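You operate a simulated robot arm through the tools that you are given. There is no shell and no other tool.

The job below is to be done with a simulated two-armed robot. You get a single attempt, and the scene is never put back.

JOB
Gauge the stepped copper block's width with the purple jaw, then seat it in the holder of that size.
Fine: slide the jaw open again and leave the other holder empty. Set down upright: stepped copper block.

The check looks at the end state, three seconds after you hand in, the way a careful person would. Anything else that was tipped, shoved, dropped, spilled or broken makes it a failure.

ROBOT AND FRAMES
Two 7-joint arms with fingered hands on one trunk that stands fixed in place. Base frame: the origin is at the foot of the trunk, x ahead of it, y to its left, z up. Readings come in mm, rad, newtons and seconds.
The left shoulder is at [70, 145, 1187], the right one opposite. With the tool pointing down near the work surface each hand reaches from about 420 to 780 mm from the base axis, measured 20 degrees to its own side. Payload 3.5 kg a hand.
The tool frame of a hand sits at the grasp point between the pads (the TCP): z along the fingers, y along the line on which they close. The tips reach 25 mm beyond it. The gripper opens to 88 mm. The gripper's body begins 29 mm behind the TCP. The gripper is a hand of 4 fingers: y runs from the thumb to the fingers, the wrist lies at [-13, -97, -162] in the tool frame, and closing takes about 1.5 s.
Orientation is told as [roll, pitch, yaw] about the base's x, y, z axes, in that order, counted from this pose: with the fingers straight down and the wrist toward the robot, the tool's x, y and z point along [0, 1, 0], [1, 0, 0] and [0, 0, -1] of the base frame.

CONTROLS
- The arms move only by the tool nudge_tool. It takes "left_deltas", "right_deltas" or both (then of equal length, played together; a hand with none holds still); each is a list of rows, each a list of 7 numbers: the finger opening in mm, from 0 to 88, then the shift along the tool's x, y, z in units of 50 mm (1.0 is 50 mm), then the turn, a rotation vector about the tool's x, y, z in units of 4 degrees (1.0 is 4 degrees). In form: [[gripper, tx, ty, tz, wx, wy, wz], ...]. A call has 1 to 20 rows; each row shifts and turns the commanded pose from where the row before left it, along the tool's axes as they then stand. A call with a number of a shift or a turn outside -1 to 1 is refused whole. Each row takes 0.2 s and may step no farther than 50 mm and 0.15 rad from the row before; otherwise, or with a gripper value out of range, the whole call is refused. Where a pose cannot be reached the arm comes as near as it can. A force on the tool above 40 N (or 10 N above the force at the start of the call, whichever is more), or a blocked arm, ends the call early, and 0.2 s more pass. The fingers move at their own pace (about 45 mm/s each) and stop on an object; they squeeze with about 32 N. The grip force told is the motor's: it shows also when the fingers shut on nothing. Time passes only in rows, and 0.2 s behind the last, so rows that do not move let the fingers close. The reply holds the time, the measured pose of the TCP, the force on the tool along the base axes, the opening and the grip force, in the units named above and with some noise, with the torque about the TCP (base axes, N m) and any sound that the robot's microphone picked up, and new pictures: "show" is both (left out), scene, wrist or none (wrist: the cameras of the hands that moved).
- Cameras (640 x 400 px; columns grow to the right, rows downward): "scene" is now at [124.7, -36.7, 1494.7]; the picture's right is [-0.44, -0.90, 0.00], its down [-0.62, 0.30, -0.73] and it looks along [0.65, -0.32, -0.69] (base axes); focal length 320 px, centre (320, 200). "left" rides on the left gripper at [-64, -83, -98] in its tool frame; the picture's right is [-0.62, -0.37, 0.69], its down [0.71, -0.63, 0.30] and it looks along [0.32, 0.68, 0.65] (tool axes); focal length 265 px, centre (320, 200). "right" rides on the right gripper at [64, -83, -98] in its tool frame; the picture's right is [-0.62, 0.37, -0.69], its down [-0.71, -0.63, 0.30] and it looks along [-0.32, 0.68, 0.65] (tool axes); focal length 265 px, centre (320, 200). There is no depth. A picture from a camera that has moved, and an enlarged one, comes with that camera's place and axes in the base frame and with its lens.
- move_column(by): slides the trunk up (or, below 0, down) by that many mm; the arms and the scene camera ride with it, the base frame stays. It gives what a move gives, with no picture.
- preshape(shape, hand): the hand has 4 fingers and takes this shape, open, in about a second: jaw (thumb against the fingers, like two jaws); tri (thumb and two fingers); tip (a fingertip pinch); poke (one finger out to press); point (the index stretched); flat (the hand flat); cup (the hand cupped); fist (a fist). The gripper value then closes the fingers along that shape, each until it touches; the sizes above hold for jaw. It gives what a move gives, with no picture.
- head_to(pan, tilt): turns the head with the scene camera to pan (to the left, within 1.501 rad either way) and tilt (down, from -0.506 to 1.204), counted from straight ahead of the robot. It gives what a move gives, and a new picture of the scene camera.
- enlarge(camera, box): a new picture of the part [left, top, right, bottom] of that camera's present view, enlarged. No time passes.
- hand_in(): hands the job in; it is judged then, once.

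Places have to be worked out from the pictures, the camera data and where the tool is seen. Open the grippers and draw the arms clear of the work before you hand the job in, unless the task says otherwise.

The tools are called after "Request:" as a command line: name --argument value ..., lists and objects as JSON in quotes. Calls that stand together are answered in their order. nudge_tool: Moves the arms, as the interface text tells. Its arguments: {"type":"object","properties":{"left_deltas":{"type":"array","items":{"type":"array","items":{"type":"number"}}},"right_deltas":{"type":"array","items":{"type":"array","items":{"type":"number"}}},"show":{"type":"string","enum":["both","scene","wrist","none"]}},"required":[]} The other tools are called the same way: move_column (by) slides the trunk up or down; preshape (shape, hand) gives the hand a shape; head_to (pan, tilt) turns the head that bears the scene camera; enlarge (camera, box) takes an enlarged picture of a part of a camera's view; hand_in () hands the job in.

At the start:

```text
t: 0.0
left_eef_pos: [575.2, -38.0, 1107.5]
left_tool_rot: [0.0, -0.001, 0.001]
left_contact_force: [0.0, 0.0, -0.3]
left_torque: [-0.01, 0.01, 0.0]
left_grip_width: 87.6
left_grip_force: 0.1
left_shape: jaw
right_eef_pos: [381.4, -412.3, 1203.0]
right_tool_rot: [-0.001, 0.001, 0.001]
right_contact_force: [-0.5, 0.4, 0.7]
right_torque: [0.02, 0.04, 0.01]
right_grip_width: 87.6
right_grip_force: 0.0
right_shape: jaw
trunk travel left (down, up): [-750.0, 90.0]
head pan, tilt: [-0.456, 0.757]
```

scene: 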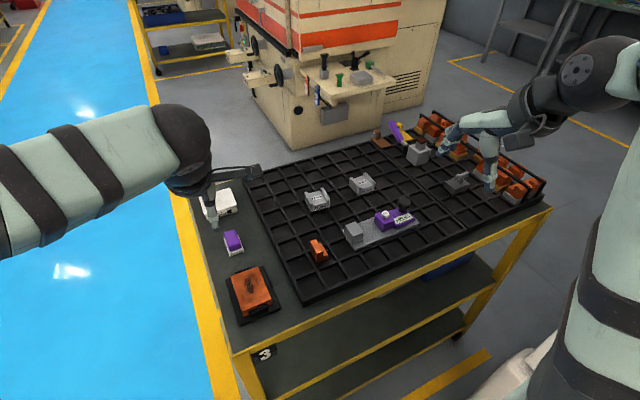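
right: 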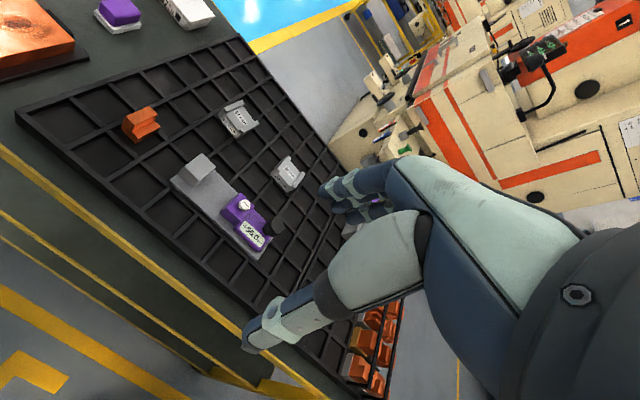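
left: 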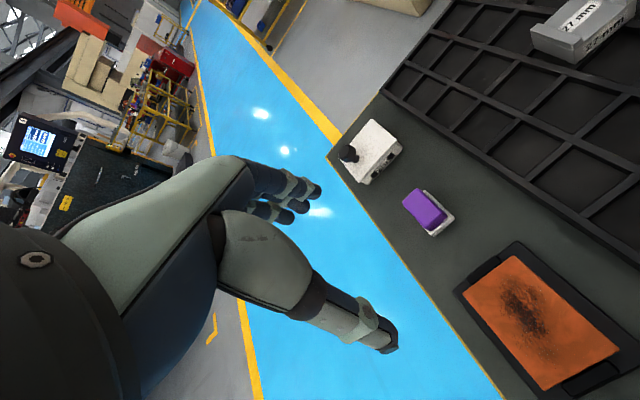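

The scene shows a tray with a copper block, a gauge with a purple jaw, and two grey holders with labels. I'll enlarge these parts to see details before moving.

Request:
enlarge --camera "scene" --box '[280, 160, 440, 260]'

Request:
enlarge --camera "right" --box '[100, 80, 340, 280]'

Request:
enlarge --camera "scene" --box '[180, 110, 560, 350]'

```text
4.00 times, centred on (360, 210) of scene
camera zoom: at [124.7, -36.7, 1494.7], right [-0.44, -0.9, 0.0], down [-0.62, 0.3, -0.73], along [0.65, -0.32, -0.69], focal length 1281 px, centre (160, 160)
```

zoom: 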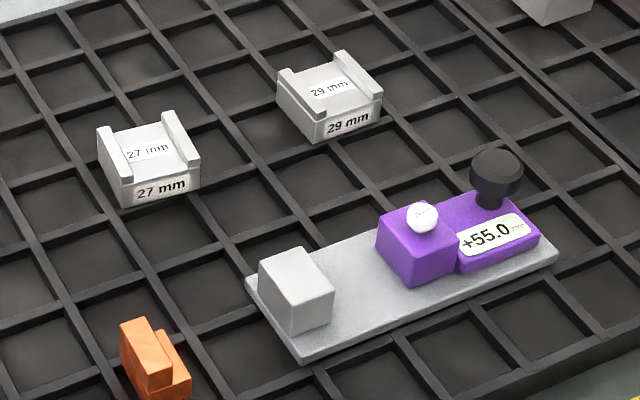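

```text
2.00 times, centred on (220, 180) of right
camera zoom: at [298.2, -349.1, 1302.5], right [0.37, -0.62, 0.69], down [-0.63, -0.71, -0.3], along [0.68, -0.32, -0.65], focal length 531 px, centre (520, 240)
```

zoom: 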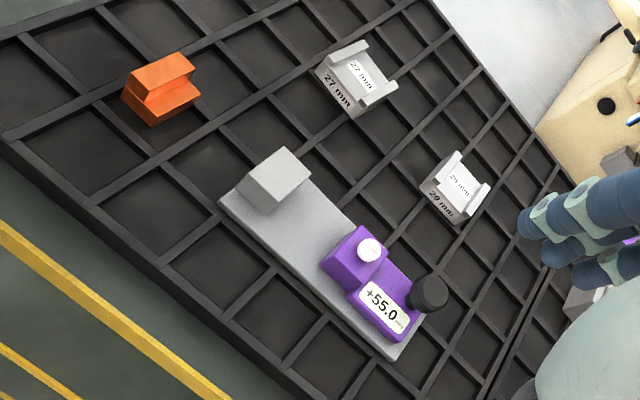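

```text
1.67 times, centred on (370, 230) of scene
camera zoom: at [124.7, -36.7, 1494.7], right [-0.44, -0.9, 0.0], down [-0.62, 0.3, -0.73], along [0.65, -0.32, -0.69], focal length 534 px, centre (237, 150)
```

zoom: 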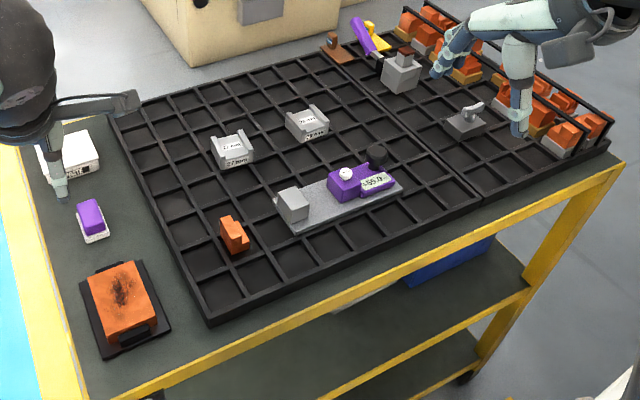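

The block sits at about (530, -234), the gauge runs along -y at about x=535 from y=-326 to -474, and the holders are near (680,-305) and (683,-443), with tops at z~910-940. I'll zoom in further to see the block's step, the white button on the purple jaw and the tray grid.

Request:
enlarge --camera "scene" --box '[300, 230, 340, 270]'

Request:
enlarge --camera "scene" --box '[340, 190, 424, 250]'

Request:
enlarge --camera "right" --box '[110, 90, 180, 150]'

Request:
enlarge --camera "right" --box '[160, 140, 320, 270]'

Request:
enlarge --camera "scene" --box '[300, 165, 380, 215]'

```text
10.00 times, centred on (320, 250) of scene
camera zoom: at [124.7, -36.7, 1494.7], right [-0.44, -0.9, 0.0], down [-0.62, 0.3, -0.73], along [0.65, -0.32, -0.69], focal length 3202 px, centre (320, -300)
```

zoom: 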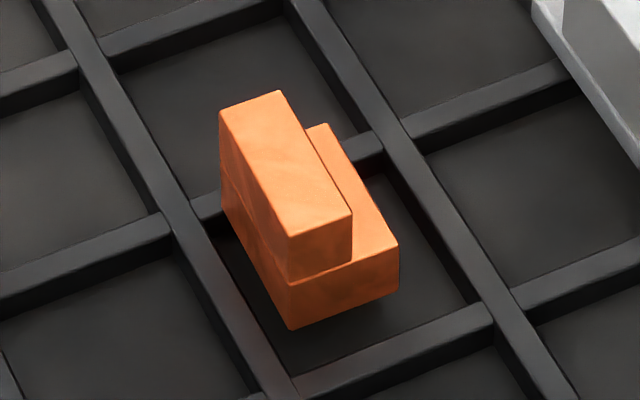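

```text
6.67 times, centred on (382, 220) of scene
camera zoom: at [124.7, -36.7, 1494.7], right [-0.44, -0.9, 0.0], down [-0.62, 0.3, -0.73], along [0.65, -0.32, -0.69], focal length 2135 px, centre (-93, 67)
```

zoom: 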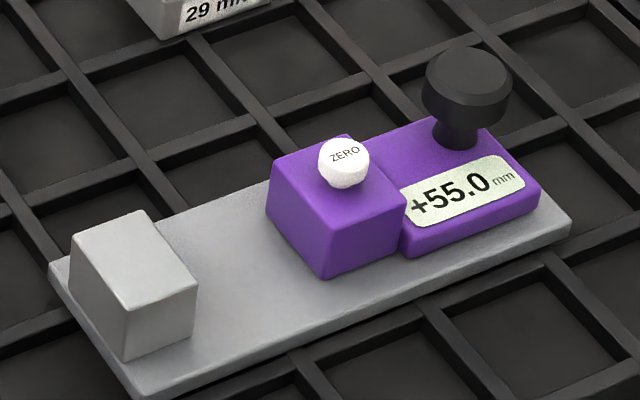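

```text
6.67 times, centred on (145, 120) of right
camera zoom: at [298.2, -349.1, 1302.5], right [0.37, -0.62, 0.69], down [-0.63, -0.71, -0.3], along [0.68, -0.32, -0.65], focal length 1769 px, centre (1487, 733)
```

zoom: 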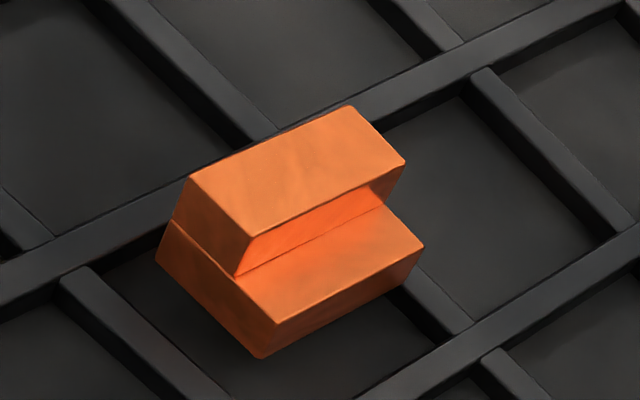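

```text
3.08 times, centred on (240, 205) of right
camera zoom: at [298.2, -349.1, 1302.5], right [0.37, -0.62, 0.69], down [-0.63, -0.71, -0.3], along [0.68, -0.32, -0.65], focal length 817 px, centre (566, 185)
```

zoom: 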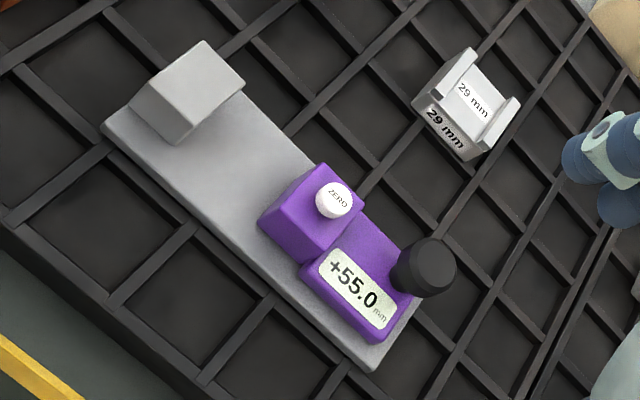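

```text
8.00 times, centred on (340, 190) of scene
camera zoom: at [124.7, -36.7, 1494.7], right [-0.44, -0.9, 0.0], down [-0.62, 0.3, -0.73], along [0.65, -0.32, -0.69], focal length 2562 px, centre (160, 280)
```

zoom: 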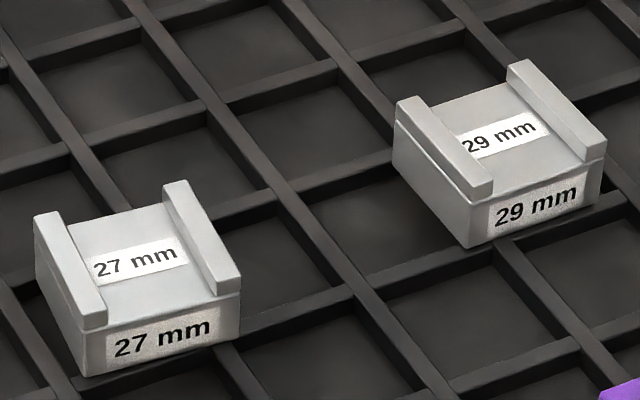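

The block is an L-step (wide base, narrower top on the +y side) with its length roughly along x, and the jaw carries a ZERO button, so I should check the reading with the jaw closed empty. I'll lower the trunk 100 mm, which gives a second viewpoint for triangulation and better reach.

Request:
move_column --by -100

```text
t: 1.3
left_eef_pos: [574.9, -37.3, 1007.2]
left_tool_rot: [0.0, 0.001, 0.001]
left_contact_force: [0.1, -0.4, 0.3]
left_torque: [0.01, -0.01, -0.02]
left_grip_width: 87.6
left_grip_force: 0.1
left_shape: jaw
right_eef_pos: [380.1, -411.5, 1104.0]
right_tool_rot: [0.0, 0.0, -0.001]
right_contact_force: [-0.5, -0.3, -0.7]
right_torque: [-0.02, 0.01, 0.02]
right_grip_width: 87.9
right_grip_force: 0.2
right_shape: jaw
trunk travel left (down, up): [-650.0, 190.0]
head pan, tilt: [-0.456, 0.757]
```

The trunk is down by 100 mm with no contact. I'll take new pictures from this height for stereo.

Request:
enlarge --camera "scene" --box '[240, 150, 560, 350]'

Request:
enlarge --camera "right" --box '[0, 0, 640, 400]'

Request:
enlarge --camera "left" --box '[0, 0, 640, 400]'

```text
2.00 times, centred on (400, 250) of scene
camera zoom: at [124.4, -36.6, 1394.8], right [-0.44, -0.9, 0.0], down [-0.62, 0.3, -0.73], along [0.65, -0.32, -0.69], focal length 640 px, centre (160, 100)
```

zoom: 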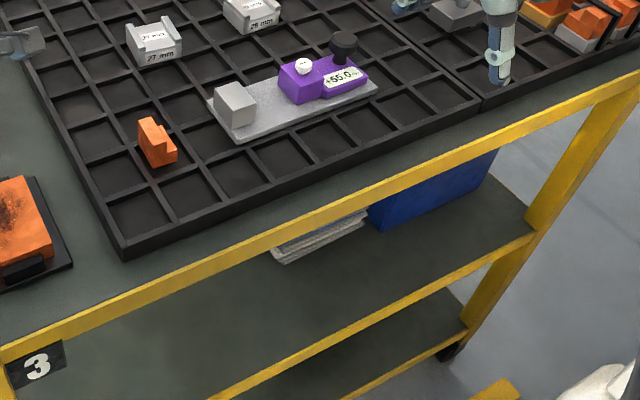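

```text
1.00 times, centred on (320, 200) of right (not enlarged: the box is as wide or as high as the picture)
camera zoom: at [298.0, -349.0, 1202.6], right [0.37, -0.62, 0.69], down [-0.63, -0.71, -0.3], along [0.68, -0.32, -0.65], focal length 265 px, centre (320, 200)
```

zoom: 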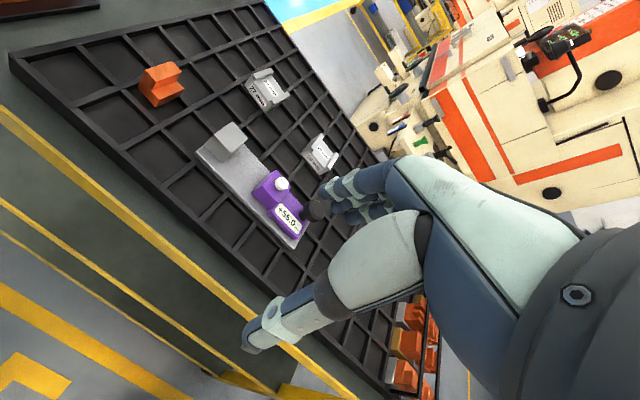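

```text
1.00 times, centred on (320, 200) of left (not enlarged: the box is as wide or as high as the picture)
camera zoom: at [490.7, -101.8, 1105.7], right [-0.37, -0.62, -0.69], down [-0.63, 0.71, -0.3], along [0.68, 0.32, -0.65], focal length 265 px, centre (320, 200)
```

zoom: 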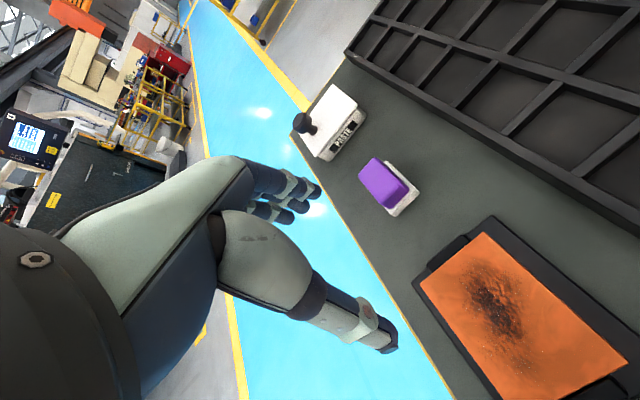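

I'll take high-magnification pictures of the block, gauge and holders from this height.

Request:
enlarge --camera "scene" --box '[300, 200, 340, 240]'

Request:
enlarge --camera "scene" --box '[340, 160, 436, 224]'

Request:
enlarge --camera "scene" --box '[300, 140, 380, 190]'

Request:
head_to --pan -0.456 --tilt 0.757

```text
10.00 times, centred on (320, 220) of scene
camera zoom: at [124.4, -36.6, 1394.8], right [-0.44, -0.9, 0.0], down [-0.62, 0.3, -0.73], along [0.65, -0.32, -0.69], focal length 3202 px, centre (320, 0)
```

zoom: 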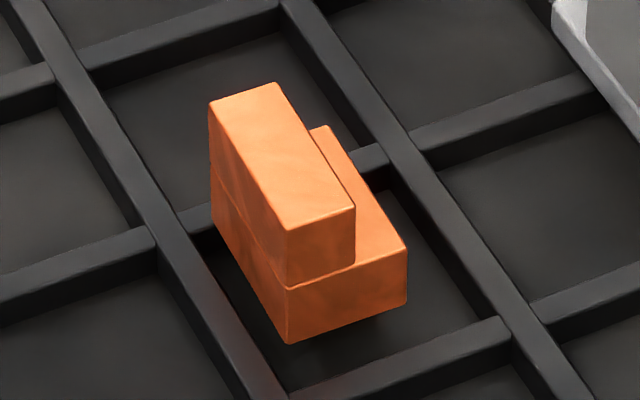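

```text
6.25 times, centred on (388, 192) of scene
camera zoom: at [124.4, -36.6, 1394.8], right [-0.44, -0.9, 0.0], down [-0.62, 0.3, -0.73], along [0.65, -0.32, -0.69], focal length 2001 px, centre (-105, 250)
```

zoom: 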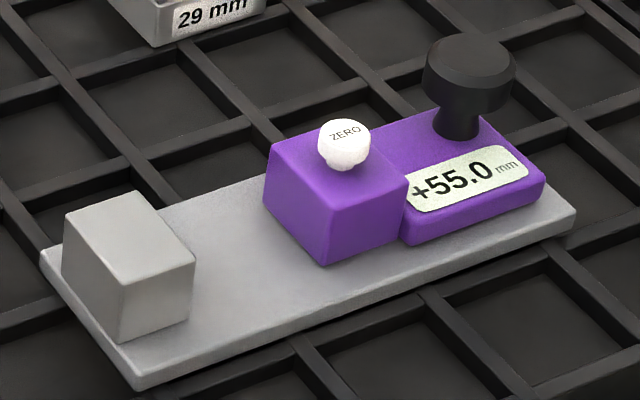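

```text
8.00 times, centred on (340, 165) of scene
camera zoom: at [124.4, -36.6, 1394.8], right [-0.44, -0.9, 0.0], down [-0.62, 0.3, -0.73], along [0.65, -0.32, -0.69], focal length 2562 px, centre (160, 480)
```

zoom: 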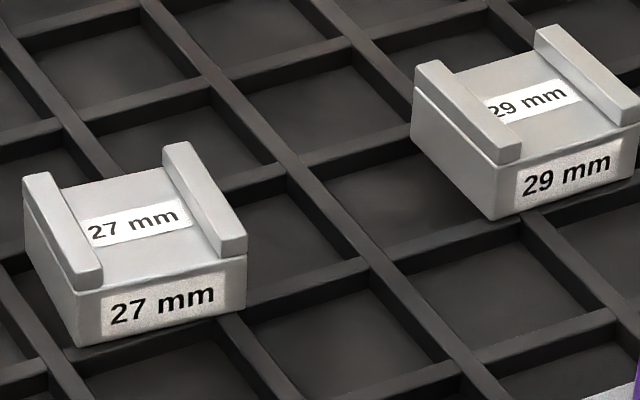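

```text
t: 1.9
left_eef_pos: [575.7, -38.4, 1006.9]
left_tool_rot: [0.001, 0.001, 0.0]
left_contact_force: [0.4, -0.2, 0.9]
left_torque: [0.02, -0.01, -0.01]
left_grip_width: 87.5
left_grip_force: 0.0
left_shape: jaw
right_eef_pos: [381.6, -412.0, 1103.5]
right_tool_rot: [0.0, 0.0, 0.0]
right_contact_force: [-0.5, 0.3, 0.7]
right_torque: [0.0, 0.01, -0.01]
right_grip_width: 87.5
right_grip_force: 0.0
right_shape: jaw
trunk travel left (down, up): [-650.0, 190.0]
head pan, tilt: [-0.456, 0.757]
camera scene: at [124.5, -36.6, 1394.7], right [-0.44, -0.9, 0.0], down [-0.62, 0.3, -0.73], along [0.65, -0.32, -0.69], focal length 320 px, centre (320, 200)
```

scene: 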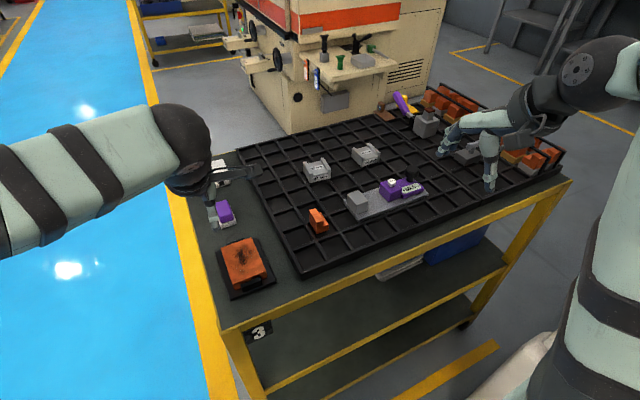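

The stereo puts the block at x 517–555, y −249…−221, z 888–922, with the step on the −y side. I'll look closely at the right hand's real finger shape from the scene and right cameras.

Request:
enlarge --camera "scene" --box '[410, 60, 570, 210]'

Request:
enlarge --camera "scene" --box '[180, 140, 280, 240]'

Request:
enlarge --camera "right" --box '[220, 140, 460, 380]'

```text
2.67 times, centred on (490, 135) of scene
camera zoom: at [124.5, -36.6, 1394.7], right [-0.44, -0.9, 0.0], down [-0.62, 0.3, -0.73], along [0.65, -0.32, -0.69], focal length 854 px, centre (-133, 373)
```

zoom: 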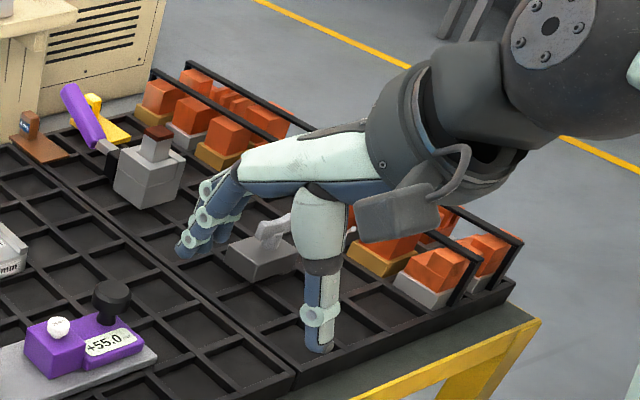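

```text
4.00 times, centred on (230, 190) of scene
camera zoom: at [124.5, -36.6, 1394.7], right [-0.44, -0.9, 0.0], down [-0.62, 0.3, -0.73], along [0.65, -0.32, -0.69], focal length 1281 px, centre (680, 240)
```

zoom: 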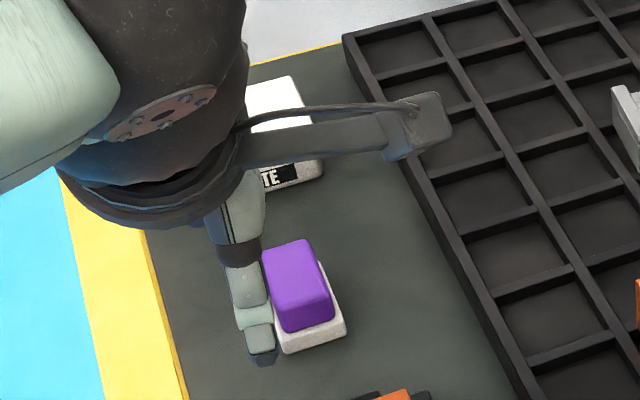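

```text
1.67 times, centred on (340, 260) of right
camera zoom: at [298.1, -349.0, 1202.5], right [0.37, -0.62, 0.69], down [-0.63, -0.71, -0.3], along [0.68, -0.32, -0.65], focal length 442 px, centre (287, 100)
```

zoom: 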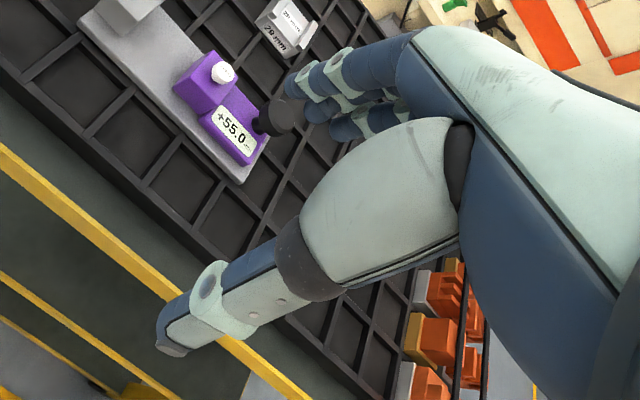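

The hand has one thumb against three fingers, with the camera on a bracket to the +y side. The gauge gap looks physically about 56.6 mm while it reads 55.0, so the zero may be off. Next I'll zoom on the holders to get their slot geometry.

Request:
enlarge --camera "scene" --box '[300, 150, 336, 186]'

Request:
enlarge --camera "scene" --box '[348, 138, 384, 174]'

Request:
enlarge --camera "scene" --box '[376, 170, 436, 210]'

Request:
enlarge --camera "scene" --box '[340, 185, 400, 225]'

```text
11.11 times, centred on (318, 168) of scene
camera zoom: at [124.5, -36.6, 1394.7], right [-0.44, -0.9, 0.0], down [-0.62, 0.3, -0.73], along [0.65, -0.32, -0.69], focal length 3558 px, centre (342, 556)
```

zoom: 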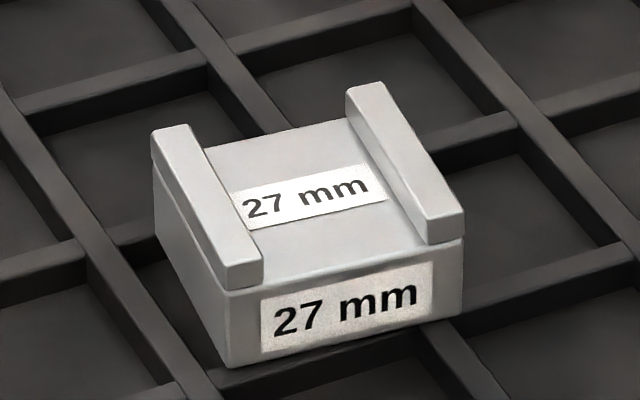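

```text
11.11 times, centred on (366, 156) of scene
camera zoom: at [124.5, -36.6, 1394.7], right [-0.44, -0.9, 0.0], down [-0.62, 0.3, -0.73], along [0.65, -0.32, -0.69], focal length 3558 px, centre (-191, 689)
```

zoom: 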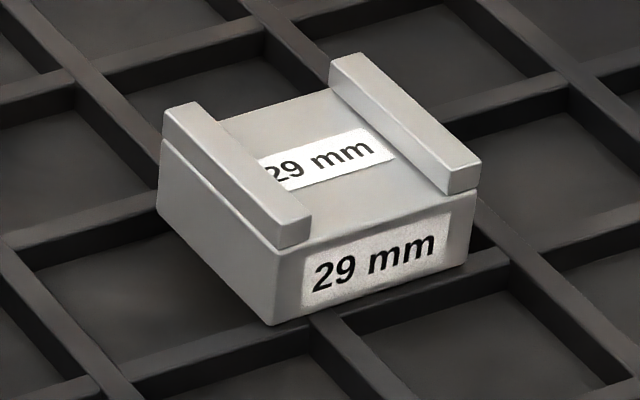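

```text
10.00 times, centred on (406, 190) of scene
camera zoom: at [124.5, -36.6, 1394.7], right [-0.44, -0.9, 0.0], down [-0.62, 0.3, -0.73], along [0.65, -0.32, -0.69], focal length 3202 px, centre (-540, 300)
```

zoom: 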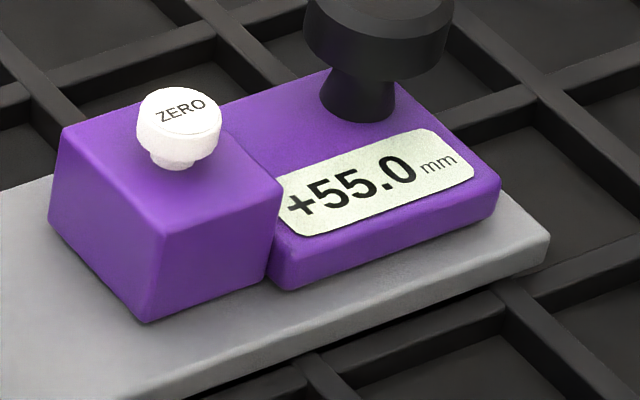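

```text
10.00 times, centred on (370, 205) of scene
camera zoom: at [124.5, -36.6, 1394.7], right [-0.44, -0.9, 0.0], down [-0.62, 0.3, -0.73], along [0.65, -0.32, -0.69], focal length 3202 px, centre (-180, 150)
```

zoom: 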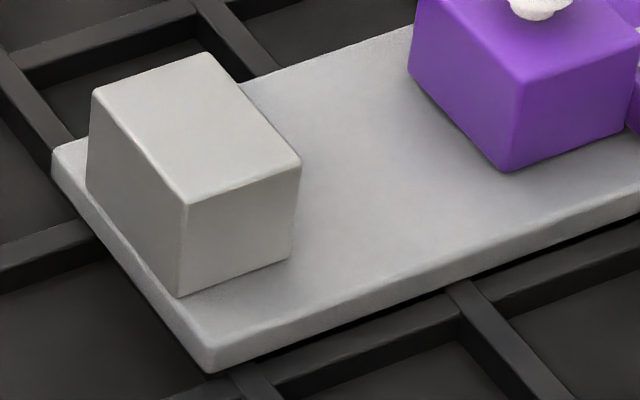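

Both holder slots come out around 38 mm wide with floors at z≈909; the 27 mm holder centre is ≈(693,-307) with yaw ≈ -6°, and the 29 mm holder is ≈(694,-450) with yaw ≈ 0. I'll first move the idle left arm out of the way (+y and up), so the right hand has room over the block.

Request:
nudge_tool --left_deltas '[[88, 0.6, 0, -0.7, 0, 0, 0], [88, 0.9, 0, -0.3, 0, 0, 0], [88, 0.9, 0, 0, 0, 0, 0], [88, 0.6, 0, 0, 0, 0, 0]]' --show "scene"

Request:
preshape --shape "poke" --hand "right"

Request:
enlarge --camera "right" --box '[0, 0, 640, 400]'

Request:
enlarge --camera "scene" --box '[400, 30, 640, 210]'

```text
t: 2.9
left_eef_pos: [575.6, 114.9, 1056.5]
left_tool_rot: [-0.001, 0.001, 0.0]
left_contact_force: [-0.1, -0.3, 0.1]
left_torque: [-0.01, -0.01, 0.02]
left_grip_width: 87.6
left_grip_force: 0.1
left_shape: jaw
right_eef_pos: [380.0, -411.7, 1103.3]
right_tool_rot: [-0.001, 0.0, 0.0]
right_contact_force: [-0.4, -0.6, 0.2]
right_torque: [0.01, -0.02, 0.01]
right_grip_width: 87.5
right_grip_force: 0.1
right_shape: jaw
trunk travel left (down, up): [-650.0, 190.0]
head pan, tilt: [-0.456, 0.757]
camera scene: at [123.9, -35.6, 1394.8], right [-0.44, -0.9, 0.0], down [-0.62, 0.3, -0.73], along [0.65, -0.32, -0.69], focal length 320 px, centre (320, 200)
```

scene: 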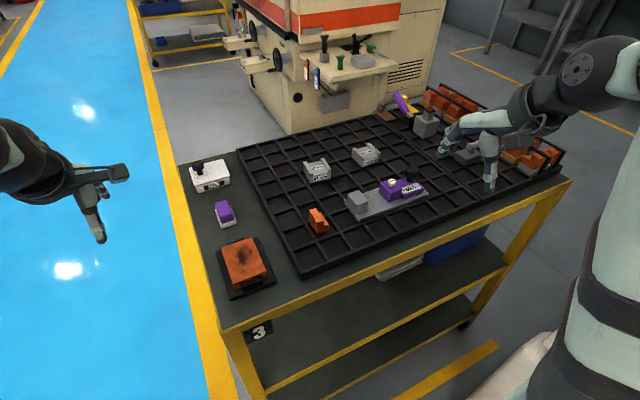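

```text
t: 3.8
left_eef_pos: [575.5, 112.6, 1056.4]
left_tool_rot: [-0.001, 0.0, 0.001]
left_contact_force: [0.0, -0.7, 0.4]
left_torque: [-0.03, 0.05, 0.02]
left_grip_width: 87.8
left_grip_force: 0.0
left_shape: jaw
right_eef_pos: [380.3, -412.0, 1103.0]
right_tool_rot: [0.001, -0.002, -0.002]
right_contact_force: [-0.1, 0.2, -0.4]
right_torque: [-0.01, -0.04, -0.02]
right_grip_width: 0.0
right_grip_force: 0.1
right_shape: poke
trunk travel left (down, up): [-650.0, 190.0]
head pan, tilt: [-0.456, 0.757]
```

```text
1.00 times, centred on (320, 200) of right (not enlarged: the box is as wide or as high as the picture)
camera zoom: at [298.3, -349.0, 1202.4], right [0.37, -0.62, 0.69], down [-0.63, -0.71, -0.3], along [0.68, -0.32, -0.65], focal length 265 px, centre (320, 200)
```

zoom: 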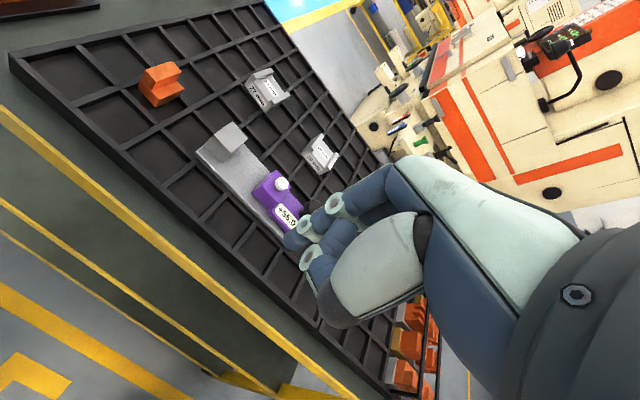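

```text
2.22 times, centred on (520, 120) of scene
camera zoom: at [124.7, -36.6, 1394.7], right [-0.44, -0.9, 0.0], down [-0.62, 0.3, -0.73], along [0.65, -0.32, -0.69], focal length 712 px, centre (-124, 378)
```

zoom: 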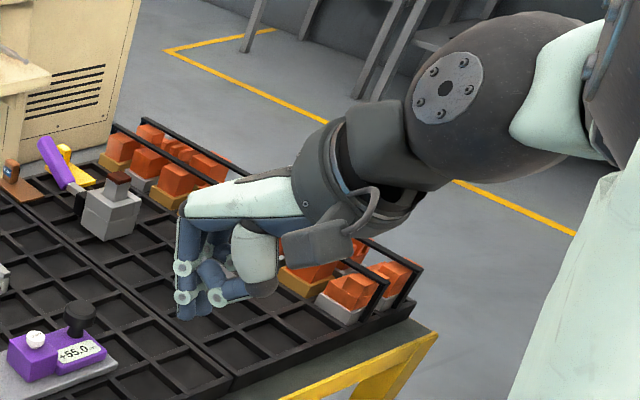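

The left arm is clear and the poke fingertip appears right under the TCP. I'll zoom in to see how low the folded fingers hang beside it.

Request:
enlarge --camera "scene" --box '[450, 95, 540, 155]'

Request:
enlarge --camera "right" --box '[250, 160, 450, 340]'

```text
6.67 times, centred on (495, 125) of scene
camera zoom: at [124.7, -36.6, 1394.7], right [-0.44, -0.9, 0.0], down [-0.62, 0.3, -0.73], along [0.65, -0.32, -0.69], focal length 2135 px, centre (-847, 700)
```

zoom: 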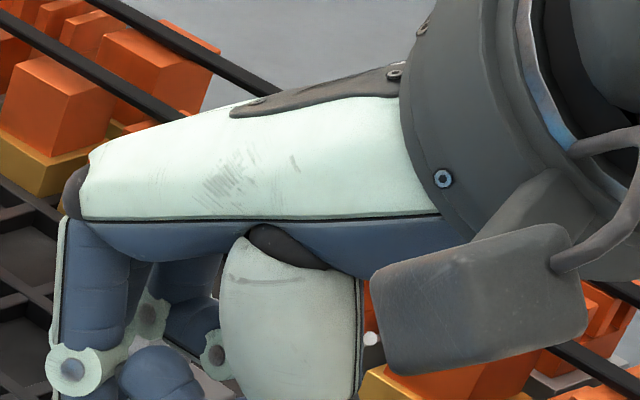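

```text
2.22 times, centred on (350, 250) of right
camera zoom: at [298.3, -349.0, 1202.4], right [0.37, -0.62, 0.69], down [-0.63, -0.71, -0.3], along [0.68, -0.32, -0.65], focal length 590 px, centre (253, 89)
```

zoom: 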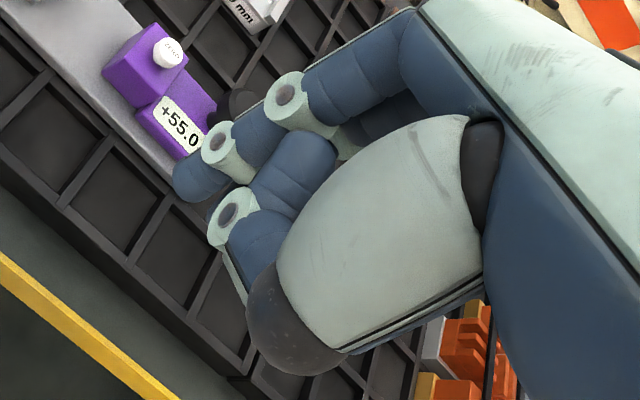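

I'll re-centre the zoom on the fingertips themselves.

Request:
enlarge --camera "scene" --box '[435, 130, 525, 190]'

```text
6.67 times, centred on (480, 160) of scene
camera zoom: at [124.7, -36.6, 1394.7], right [-0.44, -0.9, 0.0], down [-0.62, 0.3, -0.73], along [0.65, -0.32, -0.69], focal length 2135 px, centre (-747, 467)
```

zoom: 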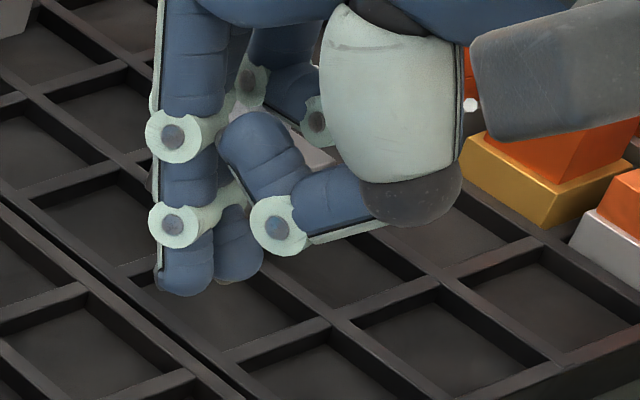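

The poke index tip is at TCP x,y, about 25 mm below, with a second finger ~18 mm to its −y side. Since the jaw's extra fingers lie to −y of the TCP line, I'll look at the "tip" pinch shape as an alternative for gripping the block and knob.

Request:
preshape --shape "tip" --hand "right"

Request:
enlarge --camera "scene" --box '[420, 110, 540, 200]'

Request:
enlarge --camera "right" --box '[200, 140, 440, 380]'

```text
t: 4.7
left_eef_pos: [575.3, 112.8, 1055.7]
left_tool_rot: [0.0, -0.001, 0.0]
left_contact_force: [0.3, 0.2, -0.4]
left_torque: [0.02, 0.03, 0.0]
left_grip_width: 87.7
left_grip_force: 0.0
left_shape: jaw
right_eef_pos: [380.5, -412.3, 1103.8]
right_tool_rot: [0.0, -0.002, 0.001]
right_contact_force: [0.8, -0.3, 0.1]
right_torque: [-0.01, -0.05, 0.01]
right_grip_width: 88.0
right_grip_force: 0.1
right_shape: tip
trunk travel left (down, up): [-650.0, 190.0]
head pan, tilt: [-0.456, 0.757]
```

```text
4.44 times, centred on (480, 155) of scene
camera zoom: at [124.6, -36.6, 1394.7], right [-0.44, -0.9, 0.0], down [-0.62, 0.3, -0.73], along [0.65, -0.32, -0.69], focal length 1423 px, centre (-391, 400)
```

zoom: 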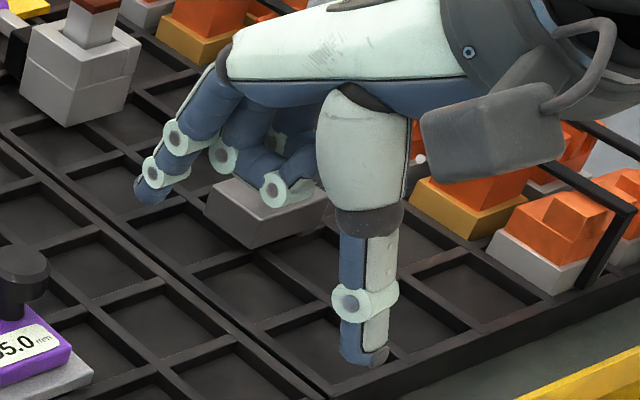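

```text
1.67 times, centred on (320, 260) of right
camera zoom: at [298.2, -349.0, 1202.5], right [0.37, -0.62, 0.69], down [-0.63, -0.71, -0.3], along [0.68, -0.32, -0.65], focal length 442 px, centre (320, 100)
```

zoom: 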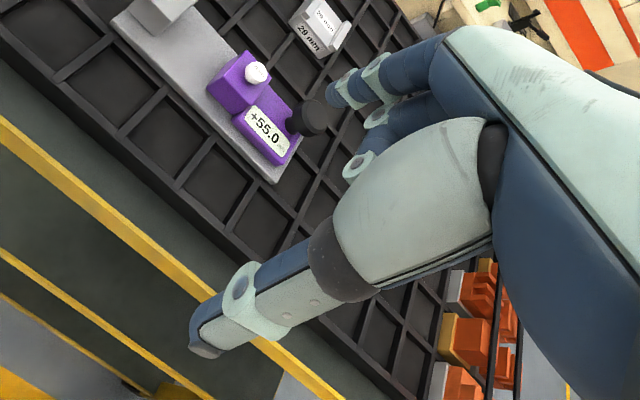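

In "tip" only thumb and index stay out, near the TCP line — good for the narrow gauge gap. I'll close it to 38 mm in free air to see where the pads actually meet.

Request:
nudge_tool --right_deltas '[[38, 0, 0, 0, 0, 0, 0], [38, 0, 0, 0, 0, 0, 0], [38, 0, 0, 0, 0, 0, 0], [38, 0, 0, 0, 0, 0, 0], [38, 0, 0, 0, 0, 0, 0]]' --show "none"

Request:
enlarge --camera "scene" --box '[430, 120, 520, 190]'

Request:
enlarge --camera "right" --box '[220, 160, 400, 340]'

```text
t: 5.9
left_eef_pos: [575.5, 113.8, 1057.3]
left_tool_rot: [0.001, -0.001, 0.0]
left_contact_force: [-0.5, 0.1, 0.7]
left_torque: [-0.04, 0.0, -0.02]
left_grip_width: 87.8
left_grip_force: 0.0
left_shape: jaw
right_eef_pos: [380.9, -411.8, 1103.7]
right_tool_rot: [0.0, 0.001, -0.001]
right_contact_force: [0.5, 0.5, -0.2]
right_torque: [0.0, 0.0, -0.02]
right_grip_width: 38.7
right_grip_force: 0.1
right_shape: tip
trunk travel left (down, up): [-650.0, 190.0]
head pan, tilt: [-0.456, 0.757]
```

```text
5.71 times, centred on (475, 155) of scene
camera zoom: at [124.6, -36.6, 1394.7], right [-0.44, -0.9, 0.0], down [-0.62, 0.3, -0.73], along [0.65, -0.32, -0.69], focal length 1830 px, centre (-566, 457)
```

zoom: 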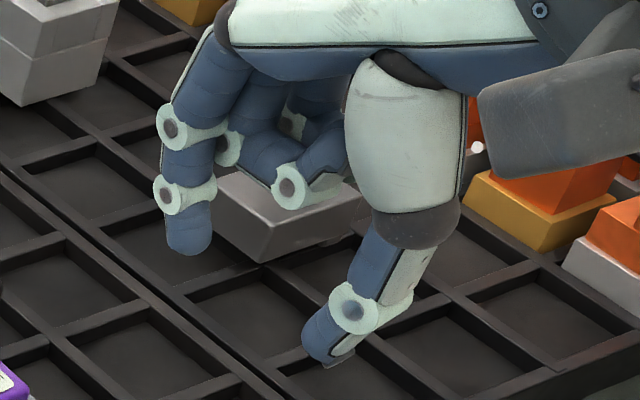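

```text
2.22 times, centred on (310, 250) of right
camera zoom: at [298.2, -349.0, 1202.5], right [0.37, -0.62, 0.69], down [-0.63, -0.71, -0.3], along [0.68, -0.32, -0.65], focal length 590 px, centre (342, 89)
```

zoom: 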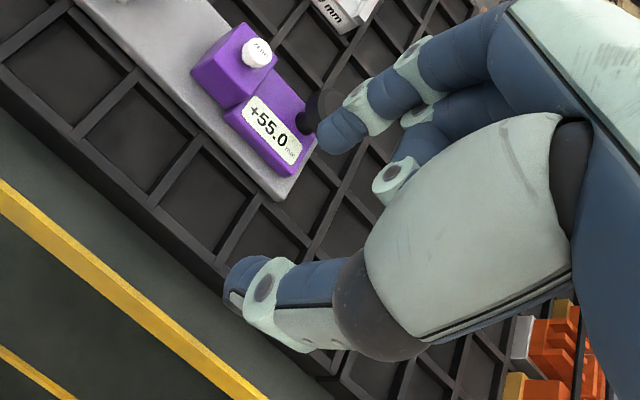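

Tips at 38 mm are at TCP y and about 23 mm below TCP, so the geometry is trustworthy. For the knob I'll use the jaw shape with the hand yawed −90° so it closes along the slide direction; I'll move over the gauge at a safe height and start turning to check it can be reached.

Request:
preshape --shape "jaw" --hand "right"

Request:
nudge_tool --right_deltas '[[88, -0.34, 0.85, 0, 0, 0, 0], [88, -0.34, 0.85, 0, 0, 0, 0], [88, -0.34, 0.85, 0, 0, 0, 0], [88, -0.34, 0.85, 0, 0, 0, 0], [88, 0, 0, 0, 0, 0, 1], [88, 0, 0, 0, 0, 0, 1], [88, 0, 0, 0, 0, 0, 1], [88, 0, 0, 0, 0, 0, 1], [88, 0, 0, 0, 0, 0, 1], [88, 0, 0, 0, 0, 0, 1], [88, 0, 0, 0, 0, 0, 1], [88, 0, 0, 0, 0, 0, 1], [88, 0, 0, 0, 0, 0, 1], [88, 0, 0, 0, 0, 0, 1], [88, 0, 0, 0, 0, 0, 1]]' --show "both"

```text
t: 6.8
left_eef_pos: [575.7, 112.1, 1056.3]
left_tool_rot: [0.0, -0.001, -0.001]
left_contact_force: [-0.1, -0.2, -0.2]
left_torque: [-0.02, -0.01, -0.01]
left_grip_width: 87.6
left_grip_force: 0.1
left_shape: jaw
right_eef_pos: [380.3, -411.7, 1102.5]
right_tool_rot: [0.0, -0.001, 0.001]
right_contact_force: [0.2, 0.1, 0.0]
right_torque: [-0.04, 0.02, -0.05]
right_grip_width: 87.6
right_grip_force: 0.1
right_shape: jaw
trunk travel left (down, up): [-650.0, 190.0]
head pan, tilt: [-0.456, 0.757]
```

```text
t: 10.0
left_eef_pos: [575.2, 113.0, 1057.4]
left_tool_rot: [0.001, 0.0, 0.0]
left_contact_force: [0.7, -0.8, -0.9]
left_torque: [0.04, -0.02, 0.01]
left_grip_width: 87.7
left_grip_force: 0.1
left_shape: jaw
right_eef_pos: [551.6, -480.6, 1103.5]
right_tool_rot: [-0.002, -0.001, -0.77]
right_contact_force: [0.8, 0.8, 0.3]
right_torque: [-0.03, 0.02, -0.04]
right_grip_width: 87.8
right_grip_force: 0.1
right_shape: jaw
trunk travel left (down, up): [-650.0, 190.0]
head pan, tilt: [-0.456, 0.757]
camera scene: at [124.9, -36.3, 1394.7], right [-0.44, -0.9, 0.0], down [-0.62, 0.3, -0.73], along [0.65, -0.32, -0.69], focal length 320 px, centre (320, 200)
camera right: at [536.4, -377.5, 1202.6], right [-0.17, -0.7, 0.69], down [-0.95, -0.07, -0.3], along [0.27, -0.71, -0.65], focal length 265 px, centre (320, 200)
```

scene: 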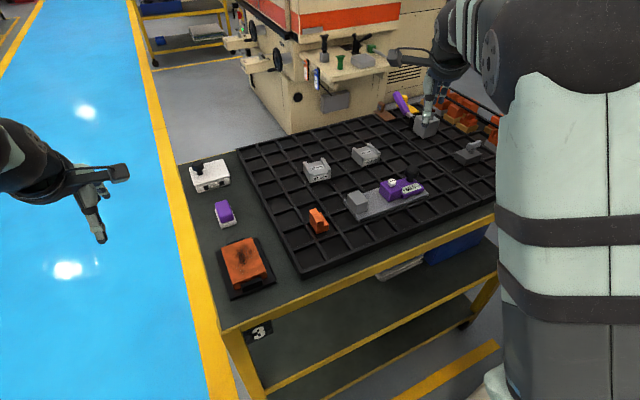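
right: 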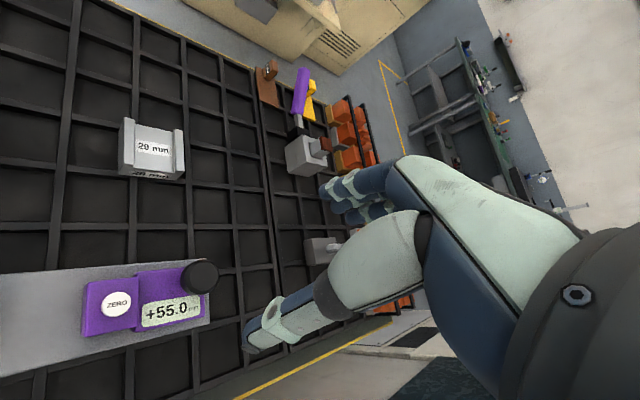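

The turn is holding position well at −44° yaw. I continue to −90°.

Request:
nudge_tool --right_deltas '[[88, 0, 0, 0, 0, 0, 1], [88, 0, 0, 0, 0, 0, 1], [88, 0, 0, 0, 0, 0, 1], [88, 0, 0, 0, 0, 0, 1], [88, 0, 0, 0, 0, 0, 1], [88, 0, 0, 0, 0, 0, 1], [88, 0, 0, 0, 0, 0, 1], [88, 0, 0, 0, 0, 0, 1], [88, 0, 0, 0, 0, 0, 1], [88, 0, 0, 0, 0, 0, 1], [88, 0, 0, 0, 0, 0, 1], [88, 0, 0, 0, 0, 0, 0.5]]' --show "both"

```text
t: 12.6
left_eef_pos: [575.2, 113.0, 1056.9]
left_tool_rot: [0.0, 0.002, -0.001]
left_contact_force: [-1.3, -0.6, 1.0]
left_torque: [0.02, -0.03, -0.02]
left_grip_width: 87.5
left_grip_force: 0.1
left_shape: jaw
right_eef_pos: [551.4, -478.7, 1102.6]
right_tool_rot: [-0.001, -0.001, -1.573]
right_contact_force: [-0.1, -0.5, -0.1]
right_torque: [0.02, 0.0, -0.02]
right_grip_width: 87.6
right_grip_force: 0.0
right_shape: jaw
trunk travel left (down, up): [-650.0, 190.0]
head pan, tilt: [-0.456, 0.757]
camera scene: at [124.9, -36.6, 1394.7], right [-0.44, -0.9, 0.0], down [-0.62, 0.3, -0.73], along [0.65, -0.32, -0.69], focal length 320 px, centre (320, 200)
camera right: at [616.5, -397.0, 1201.9], right [-0.62, -0.37, 0.69], down [-0.71, 0.63, -0.3], along [-0.33, -0.68, -0.65], focal length 265 px, centre (320, 200)
```

scene: 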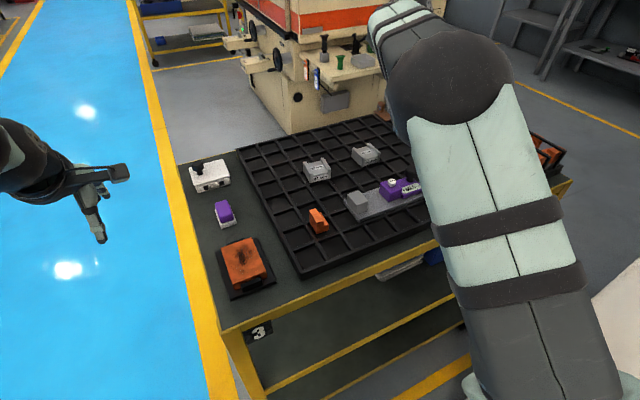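
right: 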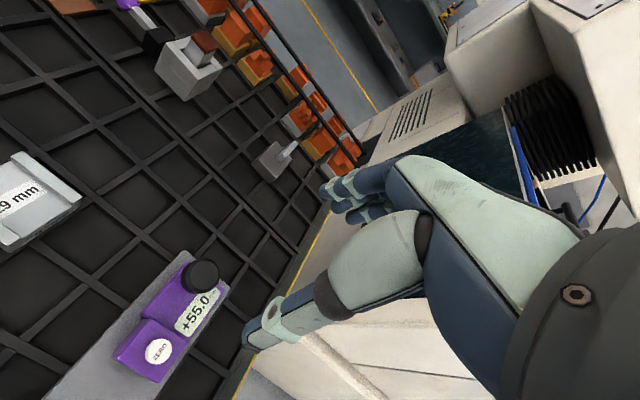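

The hand is at yaw −90° and the wrist view confirms the knob at about (553,−482). I narrow the opening to 52 mm and descend to z≈985 first, then check before straddling the knob.

Request:
nudge_tool --right_deltas '[[52, 0.03, 0.08, 0.4, 0, 0, 0], [52, 0, 0, 0.5, 0, 0, 0], [52, 0, 0, 0.5, 0, 0, 0], [52, 0, 0, 0.5, 0, 0, 0], [52, 0, 0, 0.46, 0, 0, 0], [52, 0, 0, 0, 0, 0, 0]]' --show "both"

```text
t: 14.0
left_eef_pos: [574.5, 113.3, 1055.9]
left_tool_rot: [-0.001, 0.0, 0.001]
left_contact_force: [0.1, -0.2, -0.6]
left_torque: [0.01, 0.0, -0.01]
left_grip_width: 87.7
left_grip_force: 0.0
left_shape: jaw
right_eef_pos: [552.0, -483.0, 985.9]
right_tool_rot: [0.001, 0.001, -1.57]
right_contact_force: [-1.0, -0.1, -0.4]
right_torque: [0.0, 0.01, -0.03]
right_grip_width: 52.5
right_grip_force: 0.0
right_shape: jaw
trunk travel left (down, up): [-650.0, 190.0]
head pan, tilt: [-0.456, 0.757]
camera scene: at [124.3, -36.3, 1394.7], right [-0.44, -0.9, 0.0], down [-0.62, 0.3, -0.73], along [0.65, -0.32, -0.69], focal length 320 px, centre (320, 200)
camera right: at [617.9, -401.6, 1085.4], right [-0.62, -0.37, 0.69], down [-0.71, 0.63, -0.3], along [-0.32, -0.68, -0.65], focal length 265 px, centre (320, 200)
```

scene: 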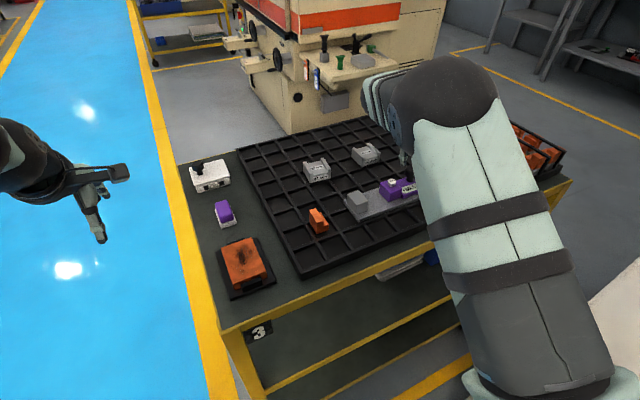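
right: 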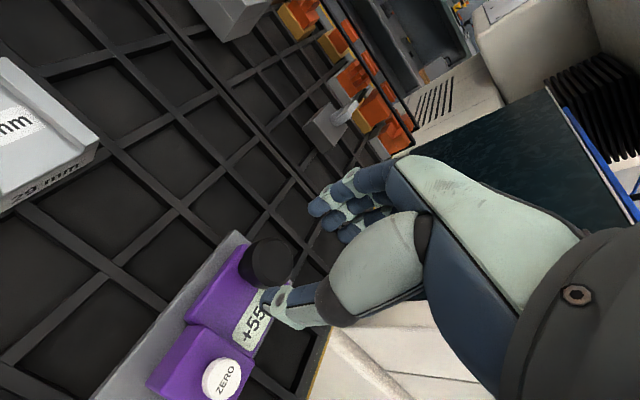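

The knob lies between thumb and fingers in the wrist view. I descend another 25 mm and check forces and the picture.

Request:
nudge_tool --right_deltas '[[52, 0.01, 0.02, 0.25, 0, 0, 0], [52, 0, 0, 0.25, 0, 0, 0], [52, 0, 0, 0, 0, 0, 0]]' --show "wrist"

Request:
enlarge --camera "right" --box '[200, 180, 440, 360]'

Request:
enlarge --camera "scene" --box '[340, 130, 460, 220]'

```text
t: 14.8
left_eef_pos: [574.3, 113.1, 1056.3]
left_tool_rot: [0.0, 0.001, 0.001]
left_contact_force: [0.0, -0.5, 0.2]
left_torque: [0.01, -0.03, 0.02]
left_grip_width: 87.7
left_grip_force: 0.1
left_shape: jaw
right_eef_pos: [554.4, -483.8, 960.1]
right_tool_rot: [0.0, -0.002, -1.57]
right_contact_force: [0.5, 0.1, -0.6]
right_torque: [-0.02, 0.0, 0.0]
right_grip_width: 52.2
right_grip_force: 0.1
right_shape: jaw
trunk travel left (down, up): [-650.0, 190.0]
head pan, tilt: [-0.456, 0.757]
camera right: at [618.9, -402.3, 1060.1], right [-0.62, -0.37, 0.69], down [-0.71, 0.63, -0.3], along [-0.32, -0.68, -0.65], focal length 265 px, centre (320, 200)
```

right: 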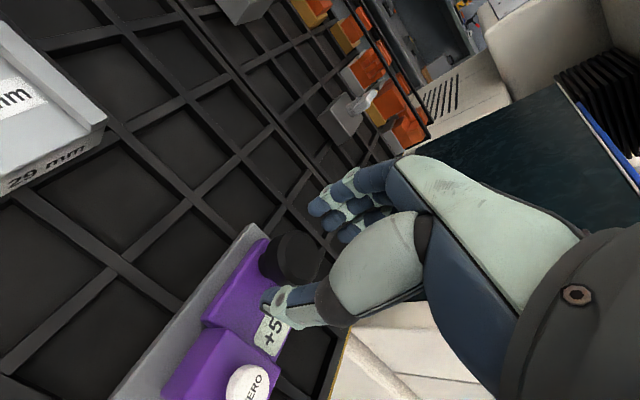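

```text
2.22 times, centred on (320, 270) of right
camera zoom: at [618.9, -402.3, 1060.1], right [-0.62, -0.37, 0.69], down [-0.71, 0.63, -0.3], along [-0.32, -0.68, -0.65], focal length 590 px, centre (320, 44)
```

zoom: 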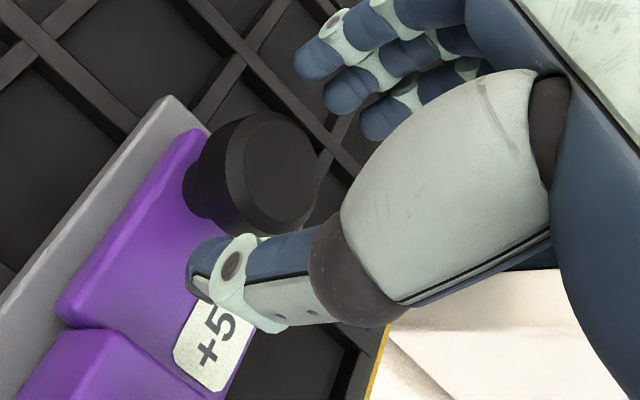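

```text
4.44 times, centred on (400, 175) of scene
camera zoom: at [124.5, -36.5, 1394.7], right [-0.44, -0.9, 0.0], down [-0.62, 0.3, -0.73], along [0.65, -0.32, -0.69], focal length 1423 px, centre (-36, 311)
```

zoom: 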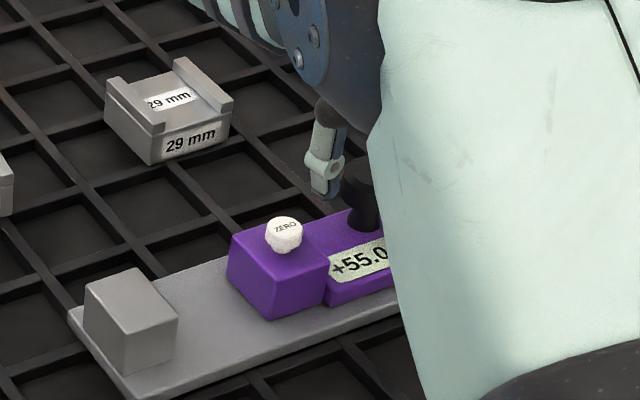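

The thumb is beside the knob on its +y side and the fingers are on the −y side, with no contact. I lower the last 17 mm to TCP z≈943, tips about 11 mm above the plate.

Request:
nudge_tool --right_deltas '[[52, -0.02, 0, 0.17, 0, 0, 0], [52, 0, 0, 0.17, 0, 0, 0], [52, 0, 0, 0, 0, 0, 0]]' --show "wrist"

Request:
enlarge --camera "scene" --box '[340, 130, 460, 220]'

```text
t: 15.6
left_eef_pos: [574.5, 113.0, 1055.8]
left_tool_rot: [-0.001, 0.002, 0.0]
left_contact_force: [0.1, -0.2, 0.1]
left_torque: [0.05, 0.02, 0.0]
left_grip_width: 87.7
left_grip_force: 0.0
left_shape: jaw
right_eef_pos: [553.5, -484.6, 943.4]
right_tool_rot: [-0.001, -0.001, -1.572]
right_contact_force: [0.0, 1.2, -0.6]
right_torque: [0.03, 0.01, 0.04]
right_grip_width: 52.3
right_grip_force: 0.0
right_shape: jaw
trunk travel left (down, up): [-650.0, 190.0]
head pan, tilt: [-0.456, 0.757]
camera right: at [617.8, -402.5, 1042.3], right [-0.62, -0.37, 0.69], down [-0.71, 0.63, -0.3], along [-0.32, -0.68, -0.65], focal length 265 px, centre (320, 200)
```

right: 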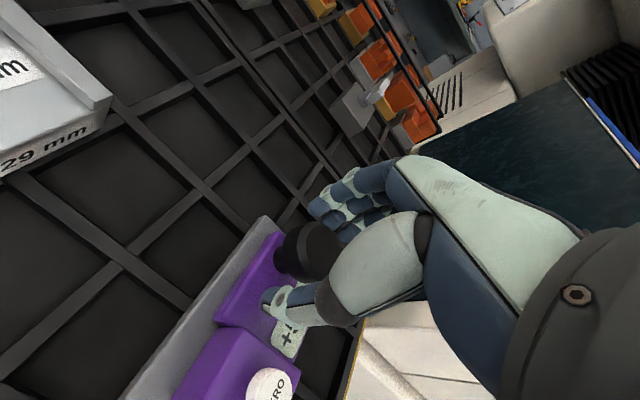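

```text
4.44 times, centred on (400, 175) of scene
camera zoom: at [124.6, -36.5, 1394.7], right [-0.44, -0.9, 0.0], down [-0.62, 0.3, -0.73], along [0.65, -0.32, -0.69], focal length 1423 px, centre (-36, 311)
```

zoom: 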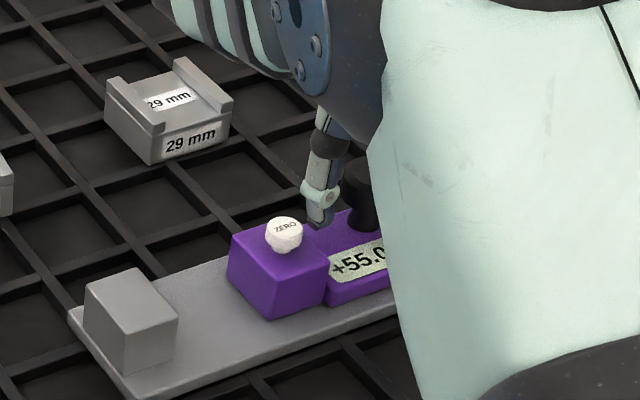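

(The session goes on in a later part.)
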